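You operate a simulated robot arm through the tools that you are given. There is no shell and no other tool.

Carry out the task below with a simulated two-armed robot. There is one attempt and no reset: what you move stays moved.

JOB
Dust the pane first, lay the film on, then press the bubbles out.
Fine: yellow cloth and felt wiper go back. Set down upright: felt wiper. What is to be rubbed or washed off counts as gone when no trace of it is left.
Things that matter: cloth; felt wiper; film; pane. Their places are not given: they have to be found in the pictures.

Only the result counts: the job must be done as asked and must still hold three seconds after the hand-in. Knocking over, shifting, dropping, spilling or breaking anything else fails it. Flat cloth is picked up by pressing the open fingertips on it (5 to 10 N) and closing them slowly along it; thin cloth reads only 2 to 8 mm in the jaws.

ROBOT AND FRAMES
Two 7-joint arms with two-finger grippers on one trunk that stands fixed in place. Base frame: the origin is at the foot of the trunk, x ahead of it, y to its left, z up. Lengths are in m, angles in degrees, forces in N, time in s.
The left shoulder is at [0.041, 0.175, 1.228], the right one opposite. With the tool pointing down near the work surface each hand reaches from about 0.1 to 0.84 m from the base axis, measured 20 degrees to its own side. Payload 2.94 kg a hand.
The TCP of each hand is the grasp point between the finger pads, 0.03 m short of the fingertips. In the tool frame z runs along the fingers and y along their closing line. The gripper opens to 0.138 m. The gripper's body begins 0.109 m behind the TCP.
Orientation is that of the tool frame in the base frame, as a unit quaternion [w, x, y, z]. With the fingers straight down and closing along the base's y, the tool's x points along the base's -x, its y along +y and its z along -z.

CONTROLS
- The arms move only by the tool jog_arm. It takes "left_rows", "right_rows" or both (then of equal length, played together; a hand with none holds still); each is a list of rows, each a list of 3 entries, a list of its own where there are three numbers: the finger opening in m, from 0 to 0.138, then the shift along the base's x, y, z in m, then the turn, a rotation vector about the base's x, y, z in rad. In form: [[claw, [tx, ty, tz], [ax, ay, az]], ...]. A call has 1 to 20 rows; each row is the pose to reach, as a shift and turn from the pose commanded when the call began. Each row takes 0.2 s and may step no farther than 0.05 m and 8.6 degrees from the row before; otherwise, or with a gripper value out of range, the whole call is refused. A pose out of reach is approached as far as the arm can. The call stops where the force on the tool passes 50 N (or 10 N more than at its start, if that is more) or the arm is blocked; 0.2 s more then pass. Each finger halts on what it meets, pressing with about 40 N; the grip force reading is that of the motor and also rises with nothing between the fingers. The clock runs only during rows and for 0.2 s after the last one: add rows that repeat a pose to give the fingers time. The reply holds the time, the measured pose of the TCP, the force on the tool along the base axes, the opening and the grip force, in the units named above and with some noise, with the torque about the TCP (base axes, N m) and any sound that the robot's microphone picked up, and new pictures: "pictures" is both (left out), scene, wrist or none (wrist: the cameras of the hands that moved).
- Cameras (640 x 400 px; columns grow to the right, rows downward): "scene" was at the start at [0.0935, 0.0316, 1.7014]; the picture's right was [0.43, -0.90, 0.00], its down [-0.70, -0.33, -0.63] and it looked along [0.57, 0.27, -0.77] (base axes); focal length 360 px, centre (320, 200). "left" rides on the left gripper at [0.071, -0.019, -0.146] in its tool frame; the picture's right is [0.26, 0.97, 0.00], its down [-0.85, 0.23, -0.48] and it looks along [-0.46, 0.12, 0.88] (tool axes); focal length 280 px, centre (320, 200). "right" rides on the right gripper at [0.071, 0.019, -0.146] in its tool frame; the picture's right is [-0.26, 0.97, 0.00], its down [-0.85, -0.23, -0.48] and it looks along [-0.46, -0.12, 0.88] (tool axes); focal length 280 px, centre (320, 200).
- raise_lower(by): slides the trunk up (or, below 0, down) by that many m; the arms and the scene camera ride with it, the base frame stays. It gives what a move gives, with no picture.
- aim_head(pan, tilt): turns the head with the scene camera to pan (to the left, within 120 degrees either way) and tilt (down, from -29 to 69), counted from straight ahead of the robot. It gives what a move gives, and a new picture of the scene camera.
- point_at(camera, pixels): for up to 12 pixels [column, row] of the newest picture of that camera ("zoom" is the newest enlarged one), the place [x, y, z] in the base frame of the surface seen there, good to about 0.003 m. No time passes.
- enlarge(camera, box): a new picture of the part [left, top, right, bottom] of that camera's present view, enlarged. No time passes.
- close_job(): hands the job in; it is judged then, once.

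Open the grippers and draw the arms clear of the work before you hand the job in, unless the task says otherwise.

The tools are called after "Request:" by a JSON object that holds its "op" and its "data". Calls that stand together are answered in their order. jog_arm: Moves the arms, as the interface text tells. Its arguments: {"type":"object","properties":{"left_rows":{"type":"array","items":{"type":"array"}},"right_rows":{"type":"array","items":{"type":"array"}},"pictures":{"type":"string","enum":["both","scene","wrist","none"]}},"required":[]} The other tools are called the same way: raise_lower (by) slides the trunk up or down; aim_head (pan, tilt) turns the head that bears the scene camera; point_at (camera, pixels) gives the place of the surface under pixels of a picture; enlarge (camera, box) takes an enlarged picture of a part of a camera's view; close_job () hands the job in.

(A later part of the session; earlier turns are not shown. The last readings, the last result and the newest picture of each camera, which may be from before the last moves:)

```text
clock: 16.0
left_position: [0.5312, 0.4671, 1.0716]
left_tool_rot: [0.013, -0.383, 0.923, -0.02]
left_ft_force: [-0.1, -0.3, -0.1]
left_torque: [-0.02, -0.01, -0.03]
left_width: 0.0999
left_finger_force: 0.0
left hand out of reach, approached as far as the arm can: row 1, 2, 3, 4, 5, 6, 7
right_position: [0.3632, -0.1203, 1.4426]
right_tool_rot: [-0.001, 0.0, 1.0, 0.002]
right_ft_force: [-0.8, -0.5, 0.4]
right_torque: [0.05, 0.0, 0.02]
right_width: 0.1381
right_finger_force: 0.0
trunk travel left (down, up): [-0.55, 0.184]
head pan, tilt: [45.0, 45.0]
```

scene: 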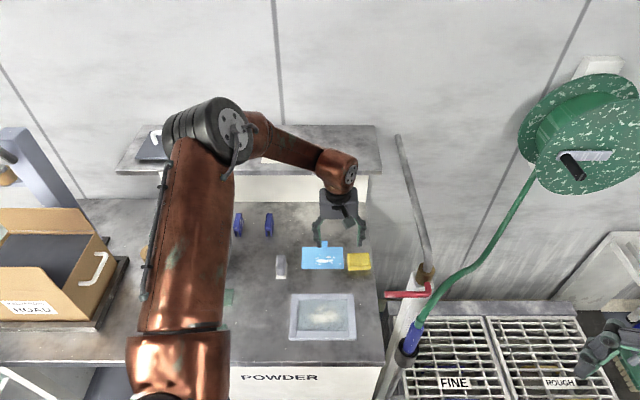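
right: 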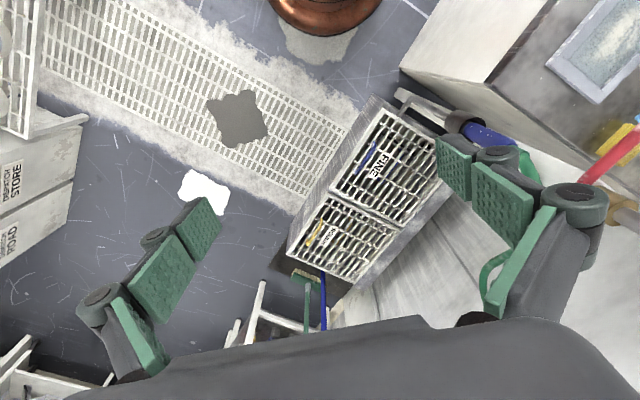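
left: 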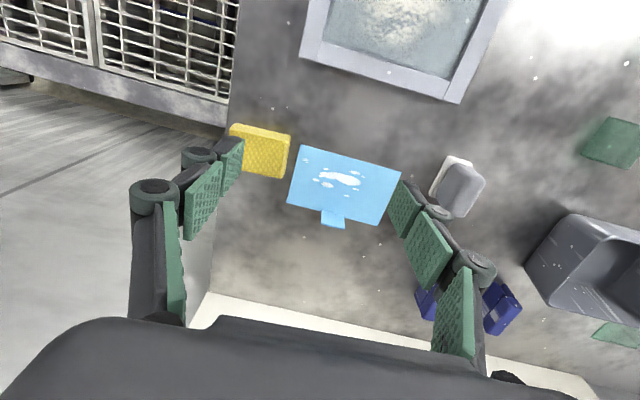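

Raising made it worse, so the upper arm can't point lower and a lower trunk is what's needed. I lower the trunk in stages, starting with 0.1 (hand goes from z≈1.07 to ≈0.97, above the film).

Request:
{"op": "raise_lower", "data": {"by": -0.1}}

```text
clock: 17.3
left_position: [0.5321, 0.4654, 0.9704]
left_tool_rot: [0.012, -0.383, 0.923, -0.02]
left_ft_force: [0.5, -0.7, 0.4]
left_torque: [0.03, -0.02, 0.0]
left_width: 0.1
left_finger_force: 0.1
right_position: [0.3632, -0.1188, 1.3417]
right_tool_rot: [0.0, 0.0, 1.0, 0.002]
right_ft_force: [-0.6, 0.5, -0.7]
right_torque: [0.02, 0.01, -0.02]
right_width: 0.1381
right_finger_force: 0.1
trunk travel left (down, up): [-0.45, 0.284]
head pan, tilt: [45.0, 45.0]
```

I lift the hand by 0.15 before lowering the trunk further.

Request:
{"op": "jog_arm", "data": {"left_rows": [[0.1, [0, -0.01, 0.04], [0, 0, 0]], [0.1, [0, -0.02, 0.08], [0, 0, 0]], [0.1, [0, -0.03, 0.12], [0, 0, 0]], [0.1, [0, -0.03, 0.15], [0, 0, 0]]], "pictures": "none"}}

Request:
{"op": "raise_lower", "data": {"by": -0.15}}

```text
clock: 18.3
left_position: [0.5315, 0.4344, 1.1214]
left_tool_rot: [0.012, -0.382, 0.924, -0.021]
left_ft_force: [0.6, -1.4, 0.4]
left_torque: [0.03, 0.01, 0.01]
left_width: 0.1001
left_finger_force: 0.1
right_position: [0.3635, -0.1191, 1.3429]
right_tool_rot: [0.001, 0.0, 1.0, 0.001]
right_ft_force: [0.1, 0.3, -0.3]
right_torque: [0.03, 0.01, 0.03]
right_width: 0.1379
right_finger_force: 0.0
trunk travel left (down, up): [-0.45, 0.284]
head pan, tilt: [45.0, 45.0]
```

```text
clock: 20.1
left_position: [0.5315, 0.4352, 0.9718]
left_tool_rot: [0.013, -0.382, 0.924, -0.019]
left_ft_force: [0.1, 0.1, 0.0]
left_torque: [-0.03, -0.05, 0.0]
left_width: 0.1
left_finger_force: 0.0
right_position: [0.363, -0.1192, 1.1932]
right_tool_rot: [0.0, -0.001, 1.0, 0.002]
right_ft_force: [-0.2, 0.3, -0.2]
right_torque: [0.02, -0.03, -0.02]
right_width: 0.1381
right_finger_force: 0.1
trunk travel left (down, up): [-0.3, 0.434]
head pan, tilt: [45.0, 45.0]
```

Trunk is now 0.1 below the start height. I straighten the tool orientation exactly and test the reach toward the cloth spot at z≈0.97.

Request:
{"op": "jog_arm", "data": {"left_rows": [[0.1, [0.03, 0.007, 0], [0.025, 0.0386, 0.0014]], [0.1, [0.06, 0.014, 0], [0.025, 0.0386, 0.0014]], [0.1, [0.08, 0.018, 0], [0.025, 0.0386, 0.0014]], [0.1, [0.0965, 0.022, 0], [0.025, 0.0386, 0.0014]], [0.1, [0.0965, 0.022, 0], [0.025, 0.0386, 0.0014]]]}}

```text
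clock: 21.3
left_position: [0.6278, 0.4564, 0.9716]
left_tool_rot: [0.0, -0.384, 0.923, -0.001]
left_ft_force: [0.0, 0.0, 0.8]
left_torque: [0.05, -0.01, -0.01]
left_width: 0.1001
left_finger_force: 0.1
right_position: [0.3627, -0.1184, 1.1926]
right_tool_rot: [0.0, 0.0, 1.0, 0.002]
right_ft_force: [-0.2, 0.1, -0.4]
right_torque: [0.02, 0.0, 0.01]
right_width: 0.1381
right_finger_force: 0.1
trunk travel left (down, up): [-0.3, 0.434]
head pan, tilt: [45.0, 45.0]
```

scene: 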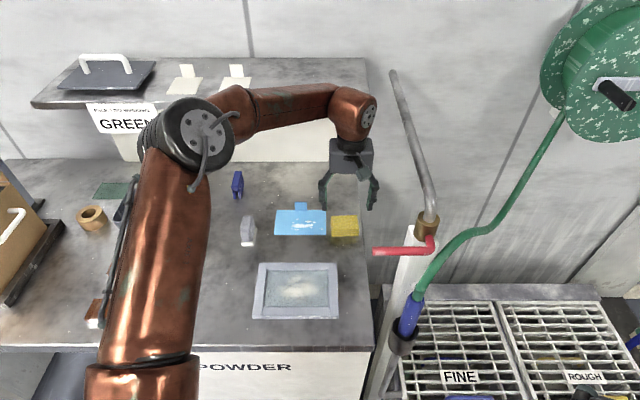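
left: 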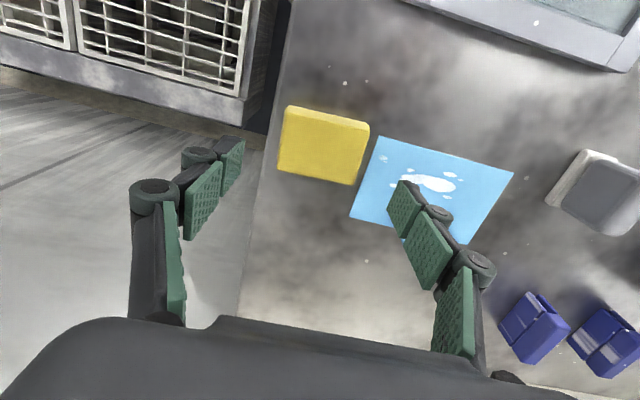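

The cloth spot is reachable now. I measure the cloth corners in the wrist picture (cloth at ~ (325,145)) and the scene for precise centering.

Request:
{"op": "enlarge", "data": {"camera": "left", "box": [240, 80, 420, 210]}}

Request:
{"op": "point_at", "data": {"camera": "left", "pixels": [[288, 109], [364, 127], [352, 180], [281, 165], [325, 145], [290, 105], [367, 128], [240, 145], [400, 188]]}}

Request:
{"op": "point_at", "data": {"camera": "scene", "pixels": [[333, 217], [356, 217], [358, 230], [333, 231], [345, 223], [345, 234], [335, 236], [357, 235]]}}

```text
3.08 times, centred on (330, 145) of left
```

zoom: 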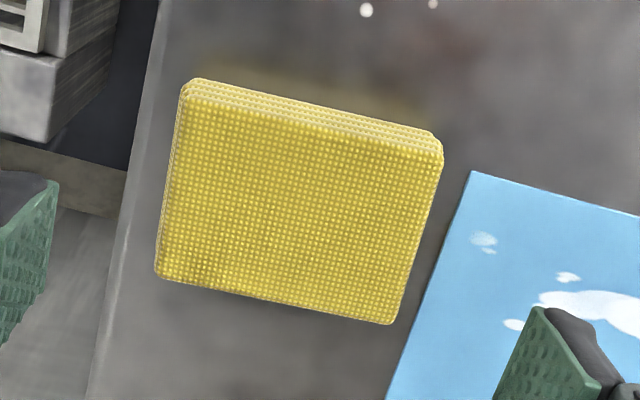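

```text
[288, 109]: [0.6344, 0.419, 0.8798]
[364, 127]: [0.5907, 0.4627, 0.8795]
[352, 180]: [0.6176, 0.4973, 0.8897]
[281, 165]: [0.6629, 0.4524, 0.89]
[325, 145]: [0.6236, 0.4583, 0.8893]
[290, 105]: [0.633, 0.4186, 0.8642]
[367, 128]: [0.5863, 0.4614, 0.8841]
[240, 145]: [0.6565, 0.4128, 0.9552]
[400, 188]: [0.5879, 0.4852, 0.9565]
```

```text
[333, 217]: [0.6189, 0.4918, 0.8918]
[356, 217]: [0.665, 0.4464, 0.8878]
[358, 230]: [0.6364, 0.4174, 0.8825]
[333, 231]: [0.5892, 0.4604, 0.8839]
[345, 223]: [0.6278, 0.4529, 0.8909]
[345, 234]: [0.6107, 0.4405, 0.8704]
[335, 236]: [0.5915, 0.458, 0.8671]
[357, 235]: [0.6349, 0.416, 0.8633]
```

I take points on the cloth's top corners in the zoomed wrist picture.

Request:
{"op": "point_at", "data": {"camera": "zoom", "pixels": [[190, 102], [436, 154], [391, 318], [161, 273], [295, 211], [186, 84], [438, 138], [475, 176], [400, 370]]}}

```text
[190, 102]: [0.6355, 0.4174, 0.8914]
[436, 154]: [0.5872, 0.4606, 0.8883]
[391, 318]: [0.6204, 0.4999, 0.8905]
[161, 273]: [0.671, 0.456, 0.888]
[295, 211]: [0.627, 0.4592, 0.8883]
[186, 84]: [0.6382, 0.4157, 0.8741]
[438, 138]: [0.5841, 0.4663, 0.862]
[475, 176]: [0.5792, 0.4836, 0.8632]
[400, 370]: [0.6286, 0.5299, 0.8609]
```

Cloth center is at about (0.6285, 0.4585), turned ≈4° and 0.065×0.051 wide, top z≈0.890. The hand needs z≈0.90 there, so I'll lift the hand, lower the trunk another 0.1, and then check.

Request:
{"op": "jog_arm", "data": {"left_rows": [[0.1, [0, 0, 0.04], [0, 0, 0]], [0.09, [0, 0, 0.08], [0, 0, 0]], [0.084, [0, 0, 0.1], [0, 0, 0]]], "pictures": "none"}}

Request:
{"op": "raise_lower", "data": {"by": -0.1}}

```text
clock: 22.1
left_position: [0.6275, 0.4572, 1.07]
left_tool_rot: [-0.001, -0.383, 0.924, -0.001]
left_ft_force: [0.5, -0.7, 0.8]
left_torque: [0.0, 0.0, -0.03]
left_width: 0.0842
left_finger_force: 0.0
right_position: [0.3626, -0.1195, 1.192]
right_tool_rot: [-0.001, 0.0, 1.0, 0.001]
right_ft_force: [0.5, -0.1, -0.7]
right_torque: [0.04, 0.0, 0.0]
right_width: 0.1381
right_finger_force: 0.1
trunk travel left (down, up): [-0.3, 0.434]
head pan, tilt: [45.0, 45.0]
```

```text
clock: 23.4
left_position: [0.6271, 0.4572, 0.9709]
left_tool_rot: [0.001, -0.383, 0.924, -0.001]
left_ft_force: [0.4, 0.2, 0.0]
left_torque: [-0.01, -0.08, -0.03]
left_width: 0.0839
left_finger_force: 0.0
right_position: [0.3627, -0.1189, 1.0922]
right_tool_rot: [0.0, -0.001, 1.0, 0.002]
right_ft_force: [-1.1, 0.0, -0.3]
right_torque: [0.02, -0.06, -0.02]
right_width: 0.1379
right_finger_force: 0.0
trunk travel left (down, up): [-0.2, 0.534]
head pan, tilt: [45.0, 45.0]
```

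Now I lower to z≈0.925 (tips ≈0.895, just above the cloth top) with a 4° turn to match the cloth, then look.

Request:
{"op": "jog_arm", "data": {"left_rows": [[0.084, [0.001, 0.0013, -0.015], [0, 0, 0.035]], [0.084, [0.001, 0.0013, -0.03], [0, 0, 0.07]], [0.084, [0.001, 0.0013, -0.04], [0, 0, 0.07]], [0.084, [0.001, 0.0013, -0.045], [0, 0, 0.07]]]}}

```text
clock: 24.4
left_position: [0.6296, 0.4593, 0.9249]
left_tool_rot: [0.0, -0.416, 0.909, -0.001]
left_ft_force: [-0.6, -0.2, 0.2]
left_torque: [-0.01, -0.02, -0.04]
left_width: 0.0839
left_finger_force: 0.0
right_position: [0.3631, -0.1191, 1.0917]
right_tool_rot: [-0.001, 0.001, 1.0, 0.002]
right_ft_force: [-0.7, 0.0, -0.2]
right_torque: [0.01, -0.03, -0.02]
right_width: 0.138
right_finger_force: 0.0
trunk travel left (down, up): [-0.2, 0.534]
head pan, tilt: [45.0, 45.0]
```

scene: 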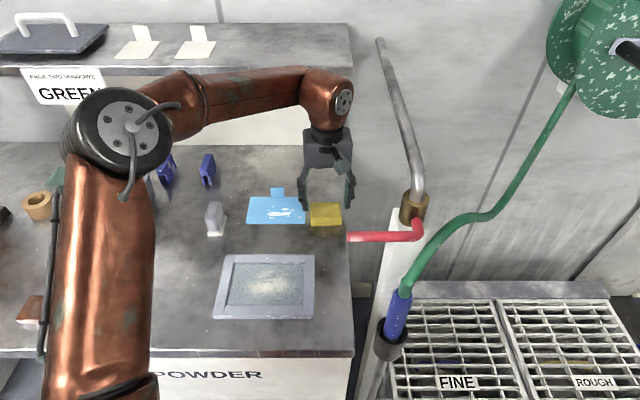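
left: 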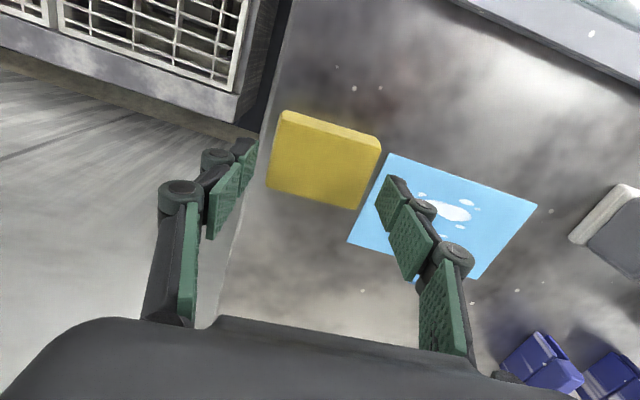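

The cloth sits between the fingertips. I enlarge to check clearance on both sides before descending.

Request:
{"op": "enlarge", "data": {"camera": "left", "box": [220, 90, 420, 240]}}

Request:
{"op": "enlarge", "data": {"camera": "scene", "box": [240, 120, 380, 240]}}

```text
2.67 times, centred on (320, 165) of left
```

zoom: 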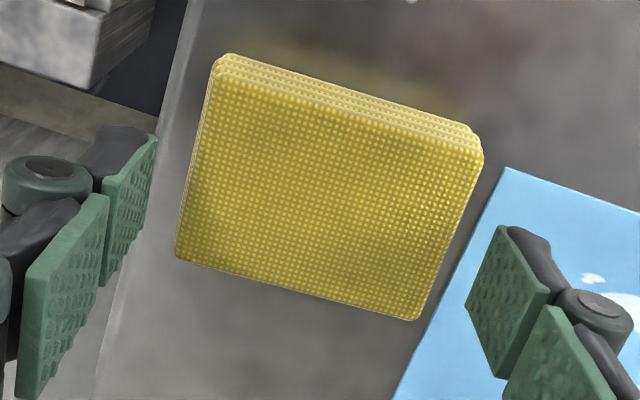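

```text
3.33 times, centred on (310, 180) of scene
```

zoom: 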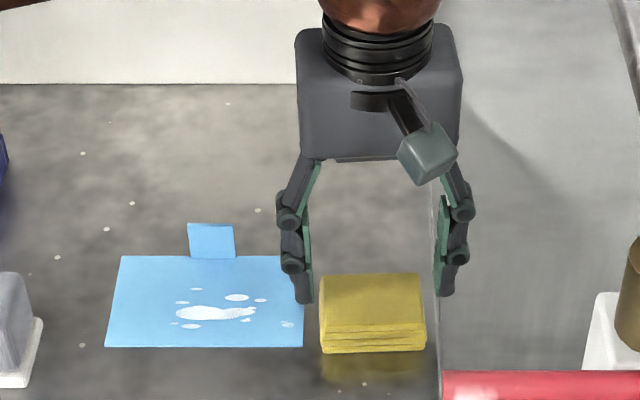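

Both fingers clear the cloth by ~10 mm. I descend 25 mm so the tips come to z≈0.87 (about 10 mm above the bench).

Request:
{"op": "jog_arm", "data": {"left_rows": [[0.084, [-0.001, -0.001, -0.01], [0, 0, 0]], [0.084, [-0.001, -0.001, -0.018], [0, 0, 0]], [0.084, [-0.001, -0.001, -0.025], [0, 0, 0]], [0.084, [-0.001, -0.001, -0.025], [0, 0, 0]]]}}

```text
clock: 25.4
left_position: [0.629, 0.458, 0.8998]
left_tool_rot: [0.0, -0.415, 0.91, -0.002]
left_ft_force: [0.4, 0.1, 0.5]
left_torque: [0.0, -0.02, 0.02]
left_width: 0.0837
left_finger_force: 0.1
right_position: [0.3639, -0.1181, 1.0922]
right_tool_rot: [-0.002, 0.0, 1.0, 0.002]
right_ft_force: [-0.5, 0.2, 0.4]
right_torque: [0.0, 0.01, -0.01]
right_width: 0.138
right_finger_force: 0.0
trunk travel left (down, up): [-0.2, 0.534]
head pan, tilt: [45.0, 45.0]
```

scene: 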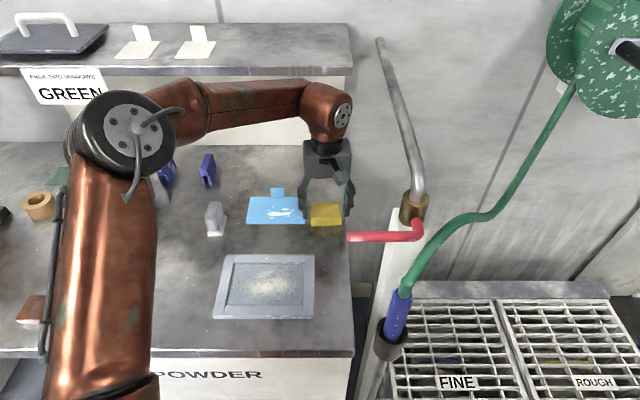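
left: 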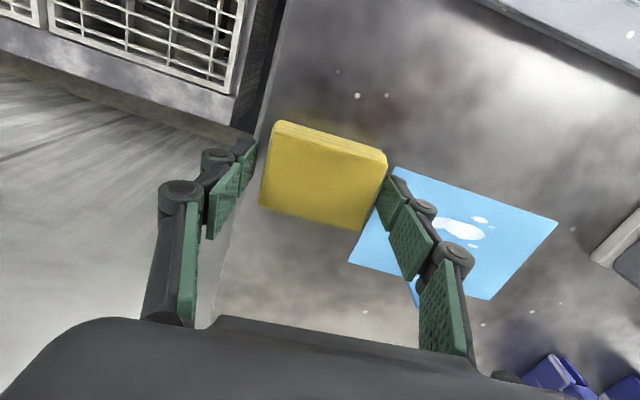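

The cloth is between the pads. I close gradually and hold.

Request:
{"op": "jog_arm", "data": {"left_rows": [[0.076, [0, 0, 0], [0, 0, 0]], [0.068, [0, 0, 0], [0, 0, 0]], [0.06, [0, 0, 0], [0, 0, 0]], [0.05, [0, 0, 0], [0, 0, 0]], [0.05, [0, 0, 0], [0, 0, 0]]]}}

```text
clock: 26.6
left_position: [0.6279, 0.4584, 0.9001]
left_tool_rot: [0.0, -0.415, 0.91, -0.001]
left_ft_force: [-0.9, 0.0, 2.1]
left_torque: [0.03, 0.02, -0.02]
left_width: 0.0739
left_finger_force: 39.8
right_position: [0.3638, -0.12, 1.0916]
right_tool_rot: [-0.001, 0.0, 1.0, 0.002]
right_ft_force: [0.1, -0.5, 0.4]
right_torque: [-0.03, 0.01, 0.0]
right_width: 0.138
right_finger_force: 0.0
trunk travel left (down, up): [-0.2, 0.534]
head pan, tilt: [45.0, 45.0]
```

scene: 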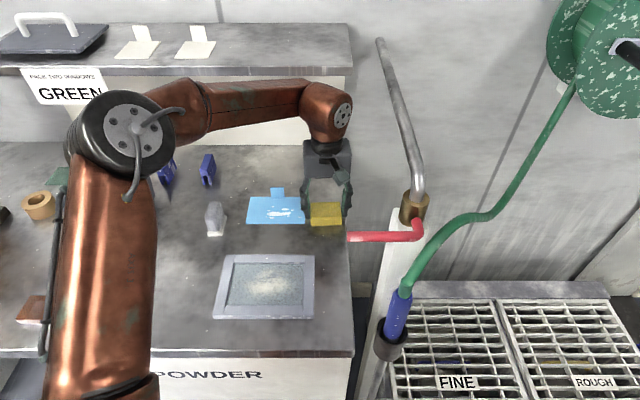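
left: 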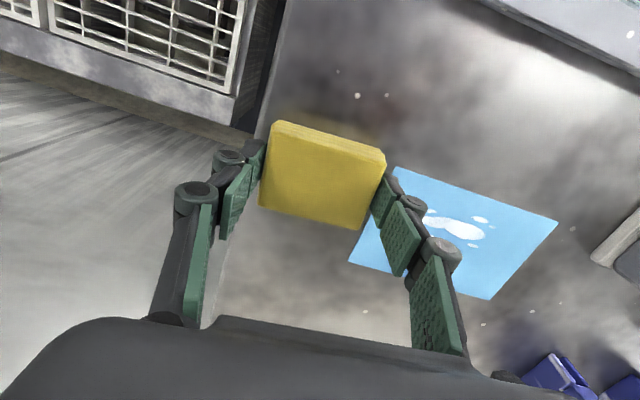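

The cloth is held (width 0.074, 39.8 N). I note this grasp pose (0.628, 0.4584, 0.900) for putting it back, and lift it straight up.

Request:
{"op": "jog_arm", "data": {"left_rows": [[0.05, [0, 0, 0.01], [0, 0, 0]], [0.05, [0, 0, 0.025], [0, 0, 0]], [0.05, [0, 0, 0.04], [0, 0, 0]], [0.05, [0, 0, 0.055], [0, 0, 0]]]}}

```text
clock: 27.6
left_position: [0.6284, 0.4579, 0.9543]
left_tool_rot: [0.0, -0.416, 0.909, -0.002]
left_ft_force: [-0.2, -0.8, 0.2]
left_torque: [0.01, 0.01, 0.03]
left_width: 0.0502
left_finger_force: 0.0
right_position: [0.3634, -0.1197, 1.0919]
right_tool_rot: [-0.001, 0.0, 1.0, 0.002]
right_ft_force: [0.2, 0.2, -0.6]
right_torque: [0.01, 0.0, 0.03]
right_width: 0.1379
right_finger_force: 0.0
trunk travel left (down, up): [-0.2, 0.534]
head pan, tilt: [45.0, 45.0]
```

scene: 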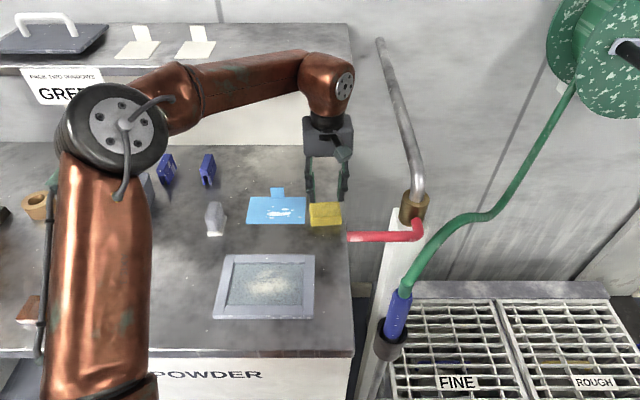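
left: 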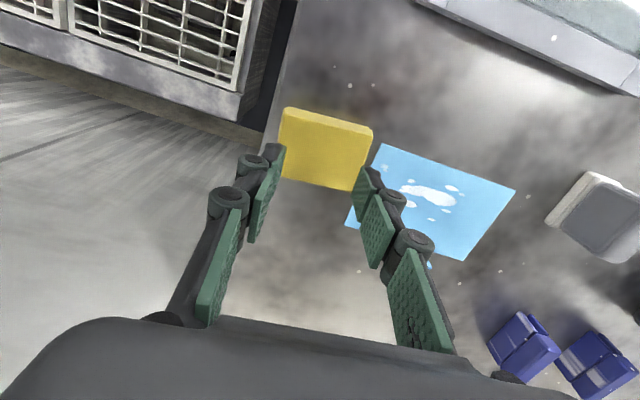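

The reading fell to 0.050 width with zero force: the fingers slid off and the cloth is still on the bench. I look closely at the finger shape and the cloth to see why.

Request:
{"op": "enlarge", "data": {"camera": "left", "box": [220, 80, 420, 230]}}

Request:
{"op": "enlarge", "data": {"camera": "scene", "box": [270, 120, 380, 240]}}

```text
2.67 times, centred on (320, 155) of left
```

zoom: 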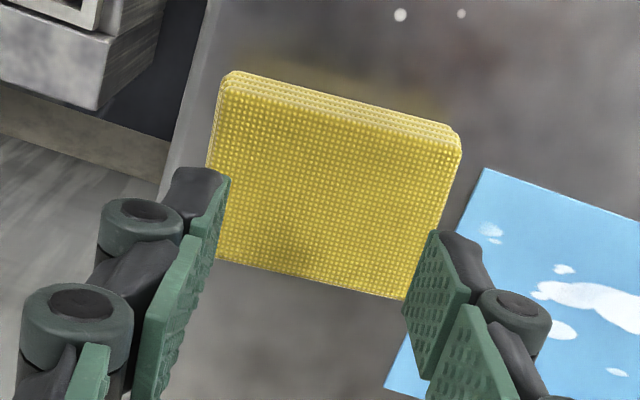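

```text
3.33 times, centred on (325, 180) of scene
```

zoom: 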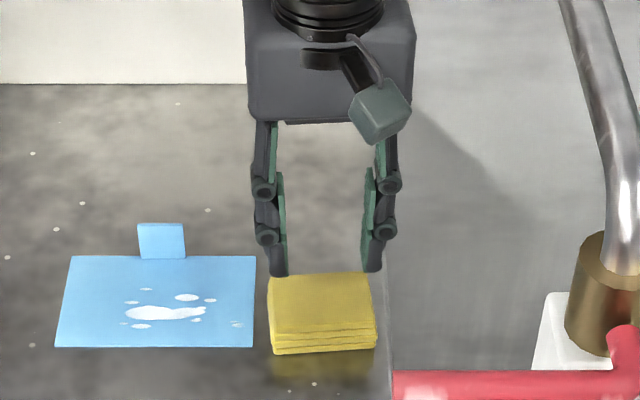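

The grip was likely too shallow. I reopen to 0.084, shift slightly (−v 3 mm), and go deeper this time: TCP z≈0.8935 (tips ~4 mm above the bench).

Request:
{"op": "jog_arm", "data": {"left_rows": [[0.07, [0, 0, 0], [0, 0, 0]], [0.084, [0, 0, 0], [0, 0, 0]], [0.084, [-0.0014, -0.0028, 0], [0, 0, 0]], [0.084, [-0.0014, -0.0028, -0.02], [0, 0, 0]], [0.084, [-0.0014, -0.0028, -0.04], [0, 0, 0]], [0.084, [-0.0014, -0.0028, -0.053], [0, 0, 0]], [0.084, [-0.0014, -0.0028, -0.06], [0, 0, 0]], [0.084, [-0.0014, -0.0028, -0.06], [0, 0, 0]]]}}

```text
clock: 29.4
left_position: [0.627, 0.4559, 0.8943]
left_tool_rot: [-0.001, -0.415, 0.91, -0.002]
left_ft_force: [0.3, 0.0, -1.1]
left_torque: [0.02, -0.01, 0.02]
left_width: 0.0841
left_finger_force: 0.0
right_position: [0.3647, -0.1189, 1.0924]
right_tool_rot: [-0.001, 0.0, 1.0, 0.001]
right_ft_force: [-0.4, 0.2, 0.4]
right_torque: [-0.02, 0.0, -0.01]
right_width: 0.138
right_finger_force: 0.0
trunk travel left (down, up): [-0.2, 0.534]
head pan, tilt: [45.0, 45.0]
```

scene: 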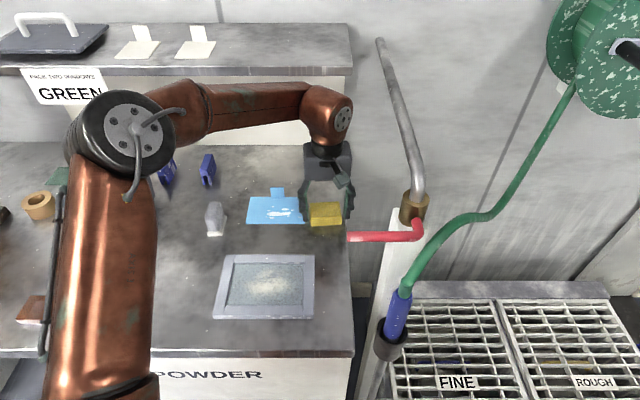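
left: 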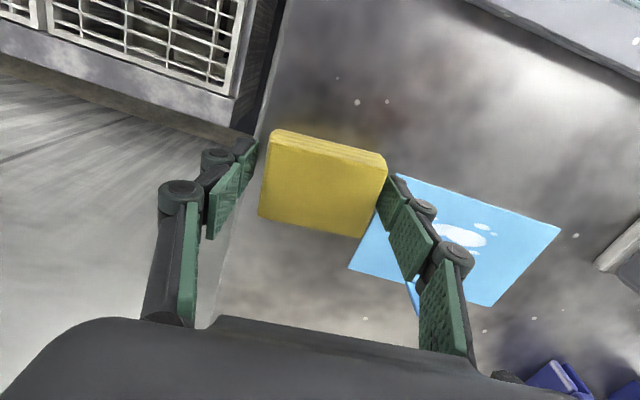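

Fingers are deeper now. I close slowly and hold, then inspect before lifting.

Request:
{"op": "jog_arm", "data": {"left_rows": [[0.078, [0, 0, 0], [0, 0, 0]], [0.072, [0, 0, 0], [0, 0, 0]], [0.066, [0, 0, 0], [0, 0, 0]], [0.06, [0, 0, 0], [0, 0, 0]], [0.05, [0, 0, 0], [0, 0, 0]], [0.04, [0, 0, 0], [0, 0, 0]], [0.04, [0, 0, 0], [0, 0, 0]]], "pictures": "wrist"}}

Request:
{"op": "enlarge", "data": {"camera": "left", "box": [220, 100, 420, 250]}}

Request:
{"op": "enlarge", "data": {"camera": "scene", "box": [270, 120, 380, 240]}}

```text
clock: 31.0
left_position: [0.6263, 0.4554, 0.8947]
left_tool_rot: [-0.001, -0.416, 0.91, 0.0]
left_ft_force: [0.1, 0.6, 0.8]
left_torque: [-0.01, 0.0, 0.01]
left_width: 0.0738
left_finger_force: 40.1
right_position: [0.3645, -0.1189, 1.0926]
right_tool_rot: [-0.001, 0.0, 1.0, 0.002]
right_ft_force: [-0.3, -0.7, 0.1]
right_torque: [-0.01, 0.04, 0.01]
right_width: 0.138
right_finger_force: 0.1
trunk travel left (down, up): [-0.2, 0.534]
head pan, tilt: [45.0, 45.0]
```

left: 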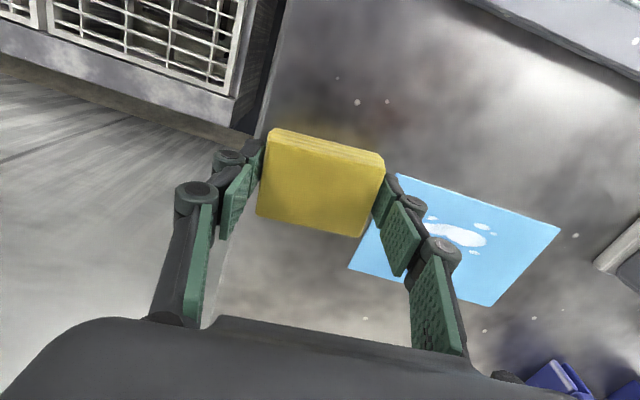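

```text
2.67 times, centred on (320, 175) of left
```

zoom: 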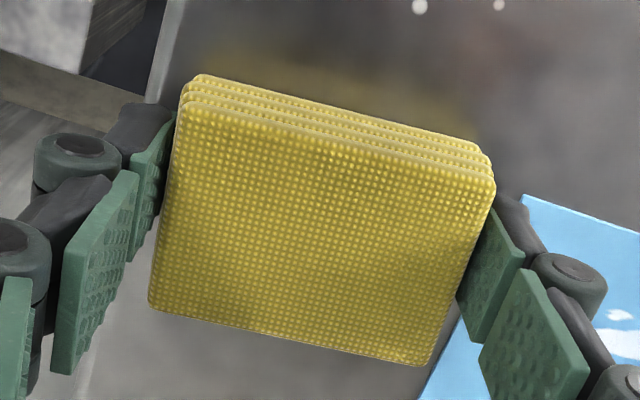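

```text
3.33 times, centred on (325, 180) of scene
```

zoom: 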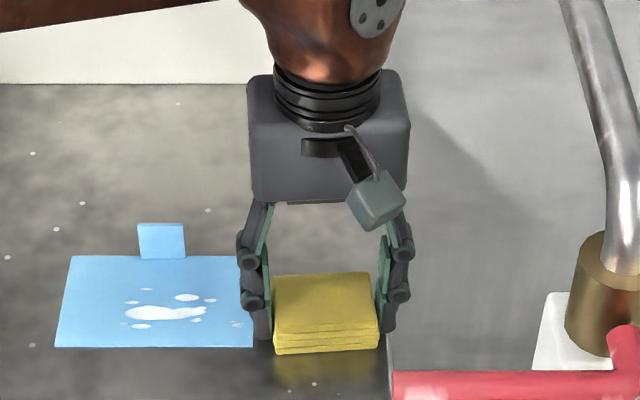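

The grip is deeper and both pads touch. I lift slowly by 2 cm and check the reading.

Request:
{"op": "jog_arm", "data": {"left_rows": [[0.04, [0, 0, 0.003], [0, 0, 0]], [0.04, [0, 0, 0.007], [0, 0, 0]], [0.04, [0, 0, 0.012], [0, 0, 0]], [0.04, [0, 0, 0.016], [0, 0, 0]], [0.04, [0, 0, 0.02], [0, 0, 0]]]}}

```text
clock: 32.2
left_position: [0.6276, 0.4544, 0.9159]
left_tool_rot: [0.0, -0.415, 0.91, -0.001]
left_ft_force: [-0.6, -0.4, -0.5]
left_torque: [-0.01, 0.02, -0.03]
left_width: 0.0735
left_finger_force: 39.9
right_position: [0.3636, -0.1187, 1.093]
right_tool_rot: [-0.001, 0.0, 1.0, 0.002]
right_ft_force: [0.2, 0.1, 0.7]
right_torque: [-0.01, 0.0, -0.02]
right_width: 0.1379
right_finger_force: 0.0
trunk travel left (down, up): [-0.2, 0.534]
head pan, tilt: [45.0, 45.0]
```

scene: 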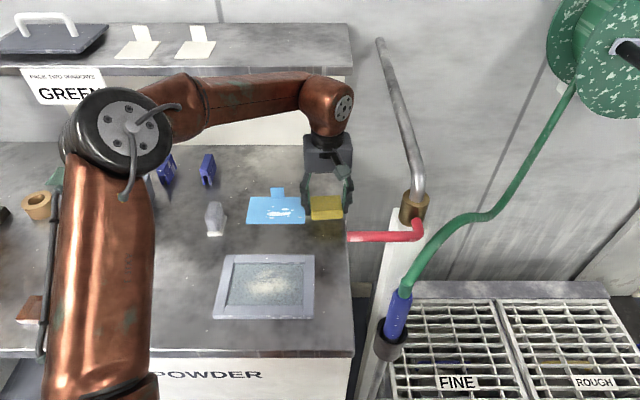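
left: 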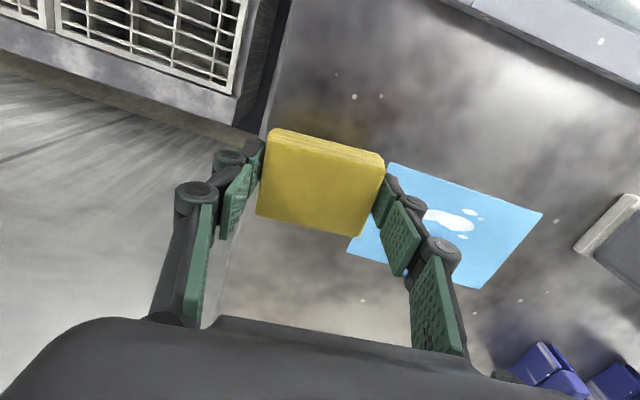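

Now it holds (width 0.0735 while lifted). I raise it to z≈0.96, carry it over the pane center and turn it −4° to line up with the frame.

Request:
{"op": "jog_arm", "data": {"left_rows": [[0.04, [0, 0, 0.025], [0, 0, 0]], [0.04, [0, 0, 0.05], [0, 0, 0]], [0.04, [-0.03, -0.007, 0.05], [0, 0, -0.01]], [0.04, [-0.067, -0.015, 0.05], [0, 0, -0.02]], [0.04, [-0.105, -0.024, 0.05], [0, 0, -0.035]], [0.04, [-0.143, -0.032, 0.05], [0, 0, -0.05]], [0.04, [-0.181, -0.041, 0.05], [0, 0, -0.06]], [0.04, [-0.21, -0.047, 0.05], [0, 0, -0.07]], [0.04, [-0.222, -0.05, 0.04], [0, 0, -0.07]], [0.04, [-0.222, -0.05, 0.025], [0, 0, -0.07]]]}}

```text
clock: 34.4
left_position: [0.4045, 0.4046, 0.9413]
left_tool_rot: [-0.001, -0.383, 0.924, -0.002]
left_ft_force: [0.0, 0.3, -0.6]
left_torque: [0.0, -0.01, 0.01]
left_width: 0.0733
left_finger_force: 40.3
right_position: [0.3633, -0.1186, 1.0919]
right_tool_rot: [-0.001, 0.0, 1.0, 0.001]
right_ft_force: [0.2, 0.2, -1.0]
right_torque: [0.02, 0.03, -0.01]
right_width: 0.1382
right_finger_force: 0.0
trunk travel left (down, up): [-0.2, 0.534]
head pan, tilt: [45.0, 45.0]
```

scene: 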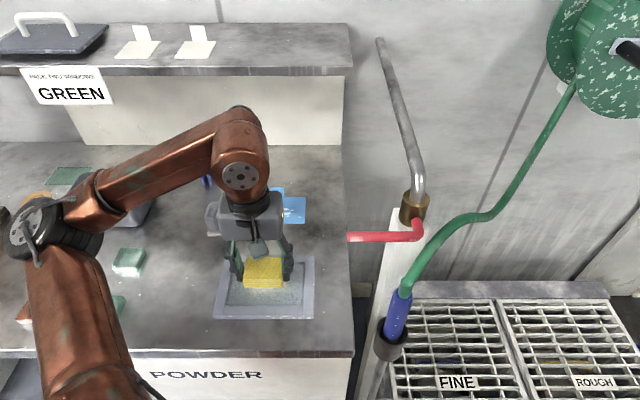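
left: 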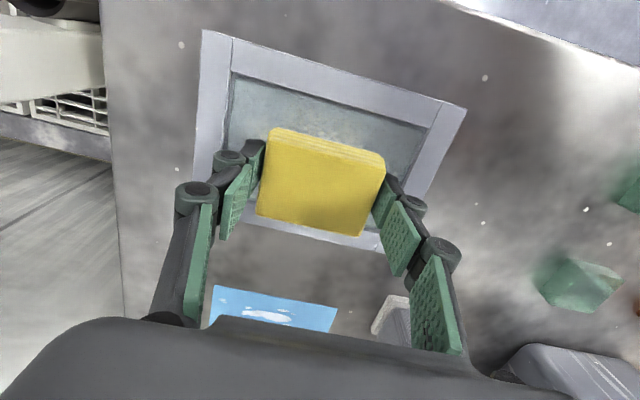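

The cloth is centred above the glass (scene ~ (263,272)). I lower to z≈0.911 first, just above expected contact, and read the force.

Request:
{"op": "jog_arm", "data": {"left_rows": [[0.04, [0, 0, -0.015], [0, 0, 0]], [0.04, [0, 0, -0.025], [0, 0, 0]], [0.04, [0, 0, -0.03], [0, 0, 0]]], "pictures": "none"}}

Request:
{"op": "jog_arm", "data": {"left_rows": [[0.04, [0, 0, -0.002], [0, 0, 0]], [0.04, [0, 0, -0.003], [0, 0, 0]]], "pictures": "none"}}

```text
clock: 35.2
left_position: [0.4038, 0.405, 0.9107]
left_tool_rot: [0.0, -0.382, 0.924, -0.001]
left_ft_force: [0.4, -0.3, -0.5]
left_torque: [0.0, 0.03, -0.02]
left_width: 0.0736
left_finger_force: 39.9
right_position: [0.3641, -0.1187, 1.0925]
right_tool_rot: [-0.001, 0.0, 1.0, 0.001]
right_ft_force: [0.3, 0.3, -0.2]
right_torque: [0.0, 0.01, -0.01]
right_width: 0.1381
right_finger_force: 0.1
trunk travel left (down, up): [-0.2, 0.534]
head pan, tilt: [45.0, 45.0]
```

```text
clock: 35.8
left_position: [0.4048, 0.4056, 0.9084]
left_tool_rot: [0.001, -0.383, 0.924, -0.001]
left_ft_force: [-0.9, 0.0, 11.6]
left_torque: [0.13, 0.05, -0.05]
left_width: 0.0736
left_finger_force: 39.9
right_position: [0.3628, -0.119, 1.0932]
right_tool_rot: [-0.001, 0.0, 1.0, 0.002]
right_ft_force: [-0.8, 0.4, 0.4]
right_torque: [0.0, -0.02, -0.03]
right_width: 0.1379
right_finger_force: 0.1
trunk travel left (down, up): [-0.2, 0.534]
head pan, tilt: [45.0, 45.0]
```

Contact at z≈0.908 with 11.6 N. I wipe with strokes covering the whole opening (±18 mm across, ±17 mm in depth).

Request:
{"op": "jog_arm", "data": {"left_rows": [[0.04, [-0.0127, 0.0127, 0], [0, 0, 0]], [0.04, [-0.0007, 0.0247, 0], [0, 0, 0]], [0.04, [0.012, 0.012, 0], [0, 0, 0]], [0.04, [0.0247, -0.0007, 0], [0, 0, 0]], [0.04, [0.0127, -0.0127, 0], [0, 0, 0]], [0.04, [0, 0, 0], [0, 0, 0]], [0.04, [-0.0127, 0.0127, 0], [0, 0, 0]], [0.04, [-0.0247, 0.0007, 0], [0, 0, 0]], [0.04, [-0.012, -0.012, 0], [0, 0, 0]], [0.04, [0.0007, -0.0247, 0], [0, 0, 0]], [0.04, [0.0127, -0.0127, 0], [0, 0, 0]], [0.04, [0, 0, 0], [0, 0, 0]]]}}

```text
clock: 38.4
left_position: [0.4063, 0.4028, 0.9071]
left_tool_rot: [0.001, -0.383, 0.924, -0.002]
left_ft_force: [4.4, -5.0, 15.5]
left_torque: [0.04, -0.01, -0.06]
left_width: 0.0735
left_finger_force: 40.3
right_position: [0.3629, -0.1203, 1.0921]
right_tool_rot: [0.0, 0.0, 1.0, 0.003]
right_ft_force: [-0.5, -0.2, -0.1]
right_torque: [0.02, -0.02, -0.01]
right_width: 0.1382
right_finger_force: 0.0
trunk travel left (down, up): [-0.2, 0.534]
head pan, tilt: [45.0, 45.0]
```

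scene: 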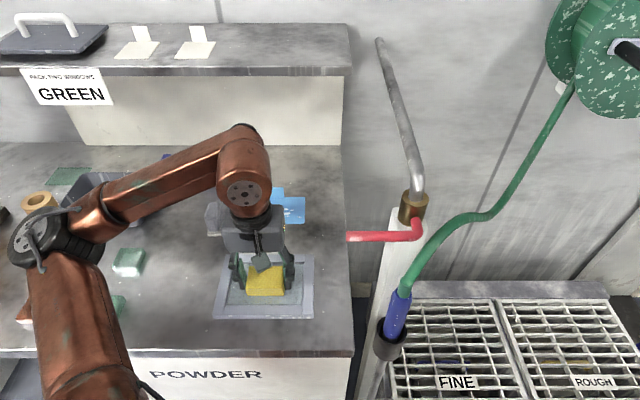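
left: 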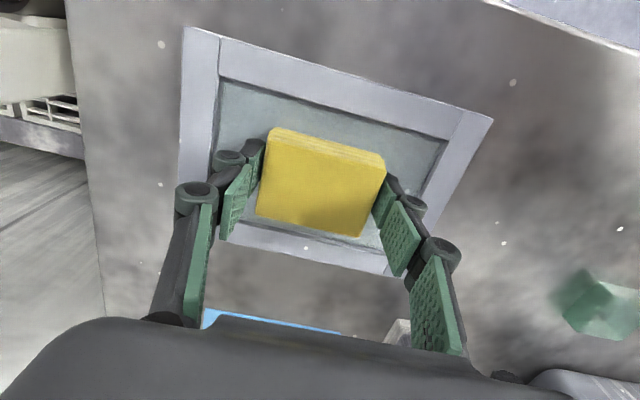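

Wiping works (normal ≈15 N). I do a second, denser pass reaching slightly farther, then lift and move aside to look.

Request:
{"op": "jog_arm", "data": {"left_rows": [[0.04, [0.0, 0.0283, 0], [0, 0, 0]], [0.04, [0.0141, 0.0141, 0], [0, 0, 0]], [0.04, [0.0283, 0, 0], [0, 0, 0]], [0.04, [0.0212, -0.0071, 0], [0, 0, 0]], [0.04, [0.007, 0.007, 0], [0, 0, 0]], [0.04, [-0.0071, 0.0212, 0], [0, 0, 0]], [0.04, [-0.0141, 0.0141, 0], [0, 0, 0]], [0.04, [0, 0, 0], [0, 0, 0]], [0.04, [0.0141, -0.0141, 0], [0, 0, 0]], [0.04, [0.0071, -0.0212, 0], [0, 0, 0]], [0.04, [-0.007, -0.007, 0], [0, 0, 0]], [0.04, [-0.0212, 0.0071, 0], [0, 0, 0]], [0.04, [-0.0283, 0.0, 0], [0, 0, 0]], [0.04, [-0.0141, -0.0141, 0], [0, 0, 0]], [0.04, [0.0, -0.0283, 0], [0, 0, 0]], [0.04, [0.0, -0.01, 0], [0, 0, 0]], [0.04, [0, 0, 0], [0, 0, 0]], [0.04, [0, 0, 0.02], [0, 0, 0]], [0.04, [0, 0, 0.05], [0, 0, 0]]], "pictures": "wrist"}}

```text
clock: 42.4
left_position: [0.4054, 0.4054, 0.9575]
left_tool_rot: [-0.001, -0.384, 0.923, -0.002]
left_ft_force: [-0.3, 0.7, 0.3]
left_torque: [-0.04, -0.01, 0.0]
left_width: 0.0738
left_finger_force: 40.0
right_position: [0.3631, -0.12, 1.0929]
right_tool_rot: [-0.001, 0.0, 1.0, 0.001]
right_ft_force: [0.6, 0.2, -0.6]
right_torque: [-0.05, 0.01, 0.02]
right_width: 0.1378
right_finger_force: 0.0
trunk travel left (down, up): [-0.2, 0.534]
head pan, tilt: [45.0, 45.0]
```

left: 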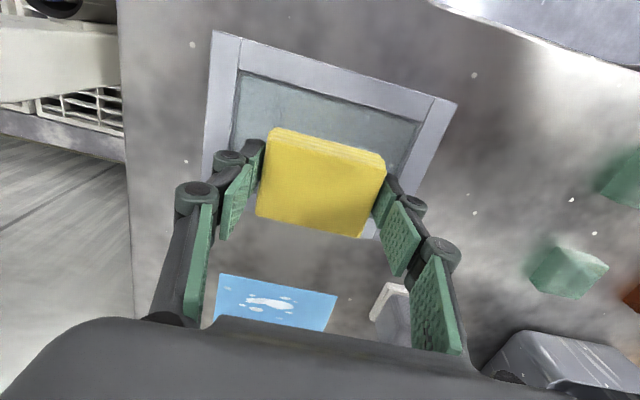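

The visible glass looks clean. I move the cloth off toward its home side at z≈0.965 to see the whole glass.

Request:
{"op": "jog_arm", "data": {"left_rows": [[0.04, [0.035, 0.008, 0.008], [0, 0, 0.01]], [0.04, [0.07, 0.016, 0.008], [0, 0, 0.02]], [0.04, [0.105, 0.024, 0.008], [0, 0, 0.03]], [0.04, [0.14, 0.032, 0.008], [0, 0, 0.04]], [0.04, [0.175, 0.04, 0.008], [0, 0, 0.05]]]}}

Request:
{"op": "enlarge", "data": {"camera": "scene", "box": [205, 245, 325, 325]}}

Request:
{"op": "enlarge", "data": {"camera": "left", "box": [380, 0, 640, 160]}}

```text
clock: 43.6
left_position: [0.5808, 0.4449, 0.9636]
left_tool_rot: [-0.002, -0.407, 0.914, -0.001]
left_ft_force: [0.0, -0.8, -1.2]
left_torque: [0.02, 0.02, 0.01]
left_width: 0.0735
left_finger_force: 39.6
right_position: [0.365, -0.1187, 1.0918]
right_tool_rot: [0.0, 0.0, 1.0, 0.001]
right_ft_force: [0.0, 0.0, 1.0]
right_torque: [0.04, 0.06, 0.0]
right_width: 0.1378
right_finger_force: 0.0
trunk travel left (down, up): [-0.2, 0.534]
head pan, tilt: [45.0, 45.0]
```

scene: 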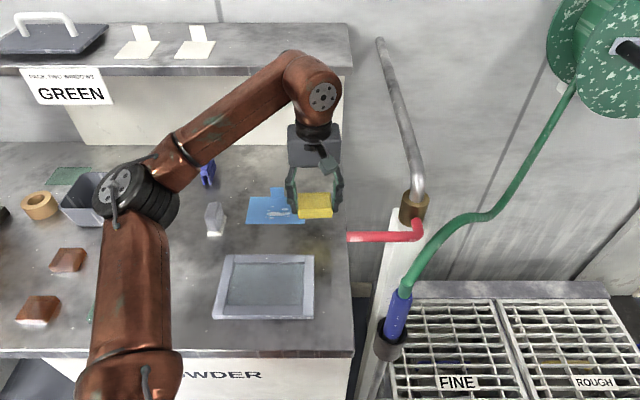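
left: 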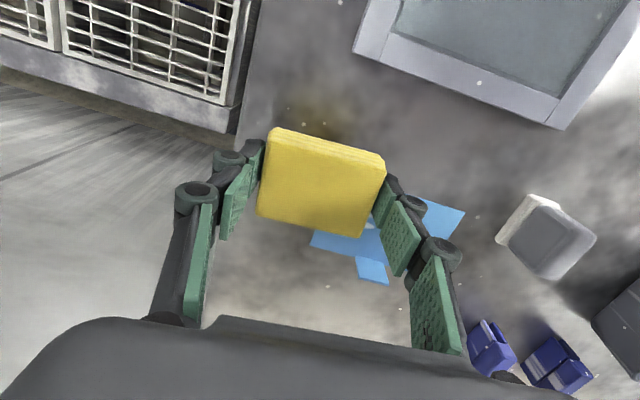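

```text
5.00 times, centred on (265, 285) of scene
```

zoom: 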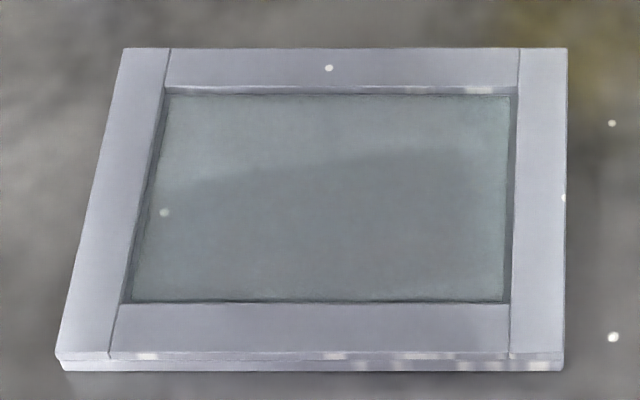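

```text
2.46 times, centred on (510, 80) of left
```

zoom: 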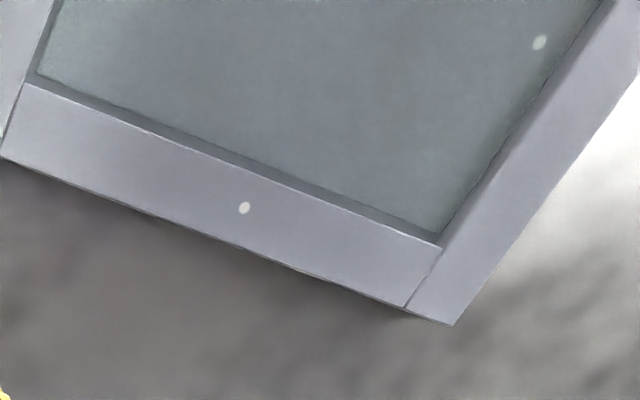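

The dust looks gone. There is a white speck on the glass at zoom (165,212); similar specks are all over the bench and frame. I enlarge it to judge whether it's a leftover trace.

Request:
{"op": "enlarge", "data": {"camera": "scene", "box": [220, 275, 255, 300]}}

Request:
{"op": "enlarge", "data": {"camera": "scene", "box": [225, 255, 310, 310]}}

Request:
{"op": "point_at", "data": {"camera": "scene", "pixels": [[238, 287], [271, 259], [318, 285], [265, 285]]}}

```text
16.00 times, centred on (238, 288) of scene
```

zoom: 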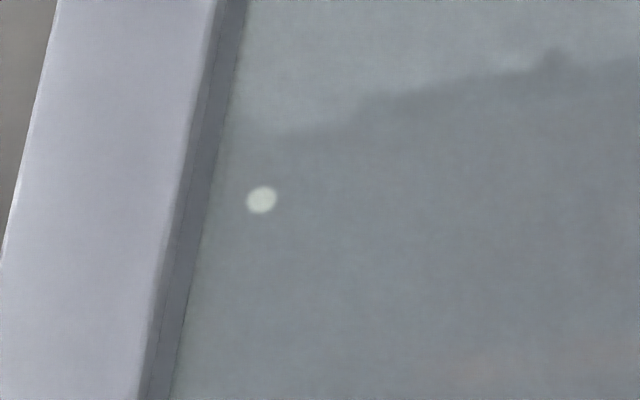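

```text
7.27 times, centred on (268, 282) of scene
```

zoom: 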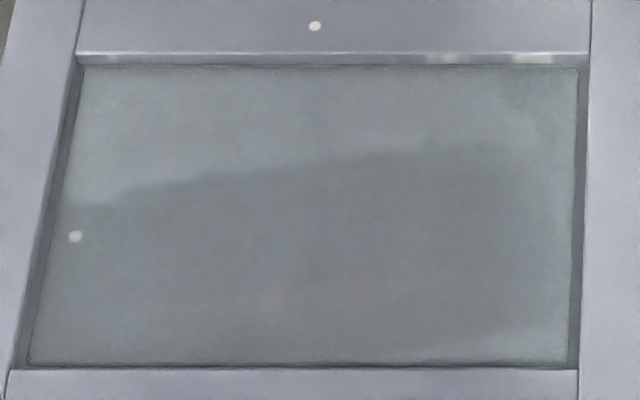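

```text
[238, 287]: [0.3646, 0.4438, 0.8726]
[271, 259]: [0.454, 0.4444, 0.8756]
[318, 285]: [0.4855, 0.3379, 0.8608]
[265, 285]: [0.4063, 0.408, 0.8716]
```

The speck matches the ones scattered over bench and frame and lay within the wiped area, so it's just scenery; the glass is clear. I carry the cloth back above its original place and lower it to just above the bench.

Request:
{"op": "jog_arm", "data": {"left_rows": [[0.04, [0.025, 0.006, 0], [0, 0, 0.01]], [0.04, [0.0457, 0.0106, 0], [0, 0, 0.02]], [0.04, [0.0457, 0.0106, -0.02], [0, 0, 0.02]], [0.04, [0.0457, 0.0106, -0.04], [0, 0, 0.02]], [0.04, [0.0457, 0.0106, -0.055], [0, 0, 0.02]], [0.04, [0.0457, 0.0106, -0.062], [0, 0, 0.02]], [0.04, [0.0457, 0.0106, -0.062], [0, 0, 0.02]]]}}

```text
clock: 45.2
left_position: [0.6273, 0.455, 0.9042]
left_tool_rot: [-0.002, -0.416, 0.909, -0.002]
left_ft_force: [0.1, 0.9, -0.8]
left_torque: [0.01, -0.04, 0.02]
left_width: 0.0736
left_finger_force: 39.9
right_position: [0.3634, -0.1198, 1.0928]
right_tool_rot: [0.0, 0.0, 1.0, 0.001]
right_ft_force: [-0.1, -0.2, -0.1]
right_torque: [0.03, -0.01, 0.0]
right_width: 0.138
right_finger_force: 0.0
trunk travel left (down, up): [-0.2, 0.534]
head pan, tilt: [45.0, 45.0]
```

scene: 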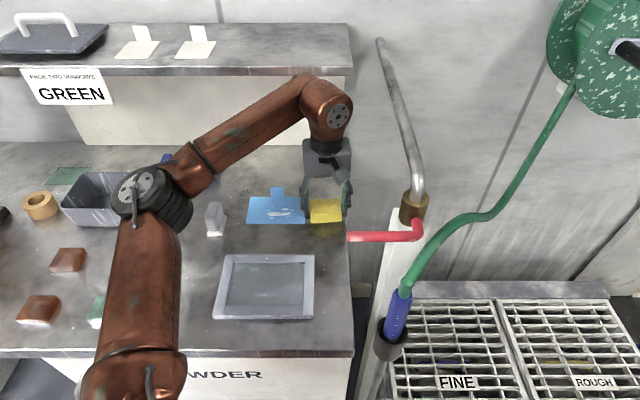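
left: 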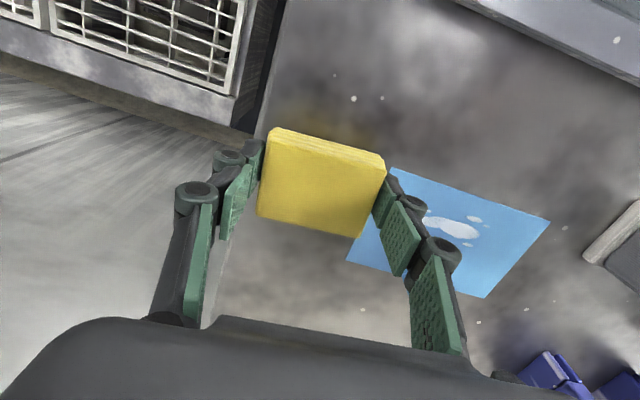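

Cloth is right above its old spot. I lower in small steps until the bench is felt.

Request:
{"op": "jog_arm", "data": {"left_rows": [[0.04, [0, 0, -0.003], [0, 0, 0]], [0.04, [0, 0, -0.005], [0, 0, 0]], [0.04, [0, 0, -0.0065], [0, 0, 0]]], "pictures": "none"}}

```text
clock: 46.0
left_position: [0.6259, 0.4555, 0.8972]
left_tool_rot: [0.0, -0.416, 0.91, -0.001]
left_ft_force: [-0.5, 0.9, -0.6]
left_torque: [0.01, 0.05, -0.02]
left_width: 0.0735
left_finger_force: 40.0
right_position: [0.3642, -0.1195, 1.0927]
right_tool_rot: [0.0, 0.0, 1.0, 0.001]
right_ft_force: [0.0, -0.1, -0.1]
right_torque: [0.01, 0.02, 0.0]
right_width: 0.1379
right_finger_force: 0.0
trunk travel left (down, up): [-0.2, 0.534]
head pan, tilt: [45.0, 45.0]
```

No contact yet at z≈0.897; a little lower.

Request:
{"op": "jog_arm", "data": {"left_rows": [[0.04, [0, 0, -0.001], [0, 0, 0]], [0.04, [0, 0, -0.002], [0, 0, 0]]], "pictures": "none"}}

```text
clock: 46.6
left_position: [0.6243, 0.4563, 0.8943]
left_tool_rot: [0.0, -0.415, 0.91, -0.001]
left_ft_force: [0.5, 0.3, 1.3]
left_torque: [0.02, 0.01, 0.0]
left_width: 0.0737
left_finger_force: 39.8
right_position: [0.3642, -0.1197, 1.0918]
right_tool_rot: [0.0, 0.001, 1.0, 0.002]
right_ft_force: [0.6, 0.5, -0.5]
right_torque: [0.0, 0.03, -0.01]
right_width: 0.138
right_finger_force: 0.0
trunk travel left (down, up): [-0.2, 0.534]
head pan, tilt: [45.0, 45.0]
```

z≈0.8945 equals the original grasp height with first slight contact. I open the fingers slowly and then rise.

Request:
{"op": "jog_arm", "data": {"left_rows": [[0.076, [0, 0, -0.0005], [0, 0, 0]], [0.08, [0, 0, -0.0005], [0, 0, 0]], [0.084, [0, 0, -0.0005], [0, 0, 0]], [0.084, [0, 0, -0.0005], [0, 0, 0]], [0.084, [0, 0, 0.01], [0, 0, 0]], [0.084, [0, 0, 0.03], [0, 0, 0]], [0.084, [0, 0, 0.06], [0, 0, 0]]]}}

```text
clock: 48.4
left_position: [0.6029, 0.4571, 0.9122]
left_tool_rot: [-0.039, -0.411, 0.91, 0.026]
left_ft_force: [-0.5, -0.4, 0.6]
left_torque: [0.01, 0.01, 0.0]
left_width: 0.084
left_finger_force: 0.1
right_position: [0.3551, -0.119, 1.0998]
right_tool_rot: [0.006, 0.003, 1.0, 0.001]
right_ft_force: [0.2, 0.0, -0.5]
right_torque: [-0.02, 0.04, -0.01]
right_width: 0.1381
right_finger_force: 0.0
trunk travel left (down, up): [-0.2, 0.534]
head pan, tilt: [45.0, 45.0]
stopped in row 7 (left hand): the arm was blocked; the commanded pose is now the measured one
```

scene: 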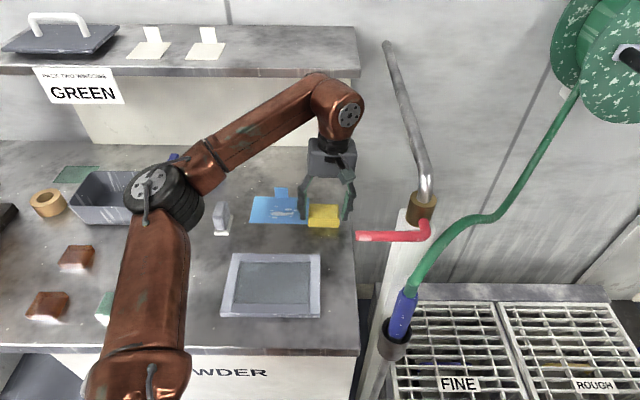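
left: 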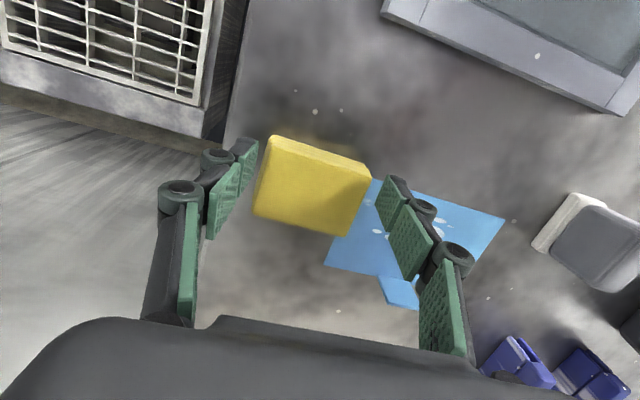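

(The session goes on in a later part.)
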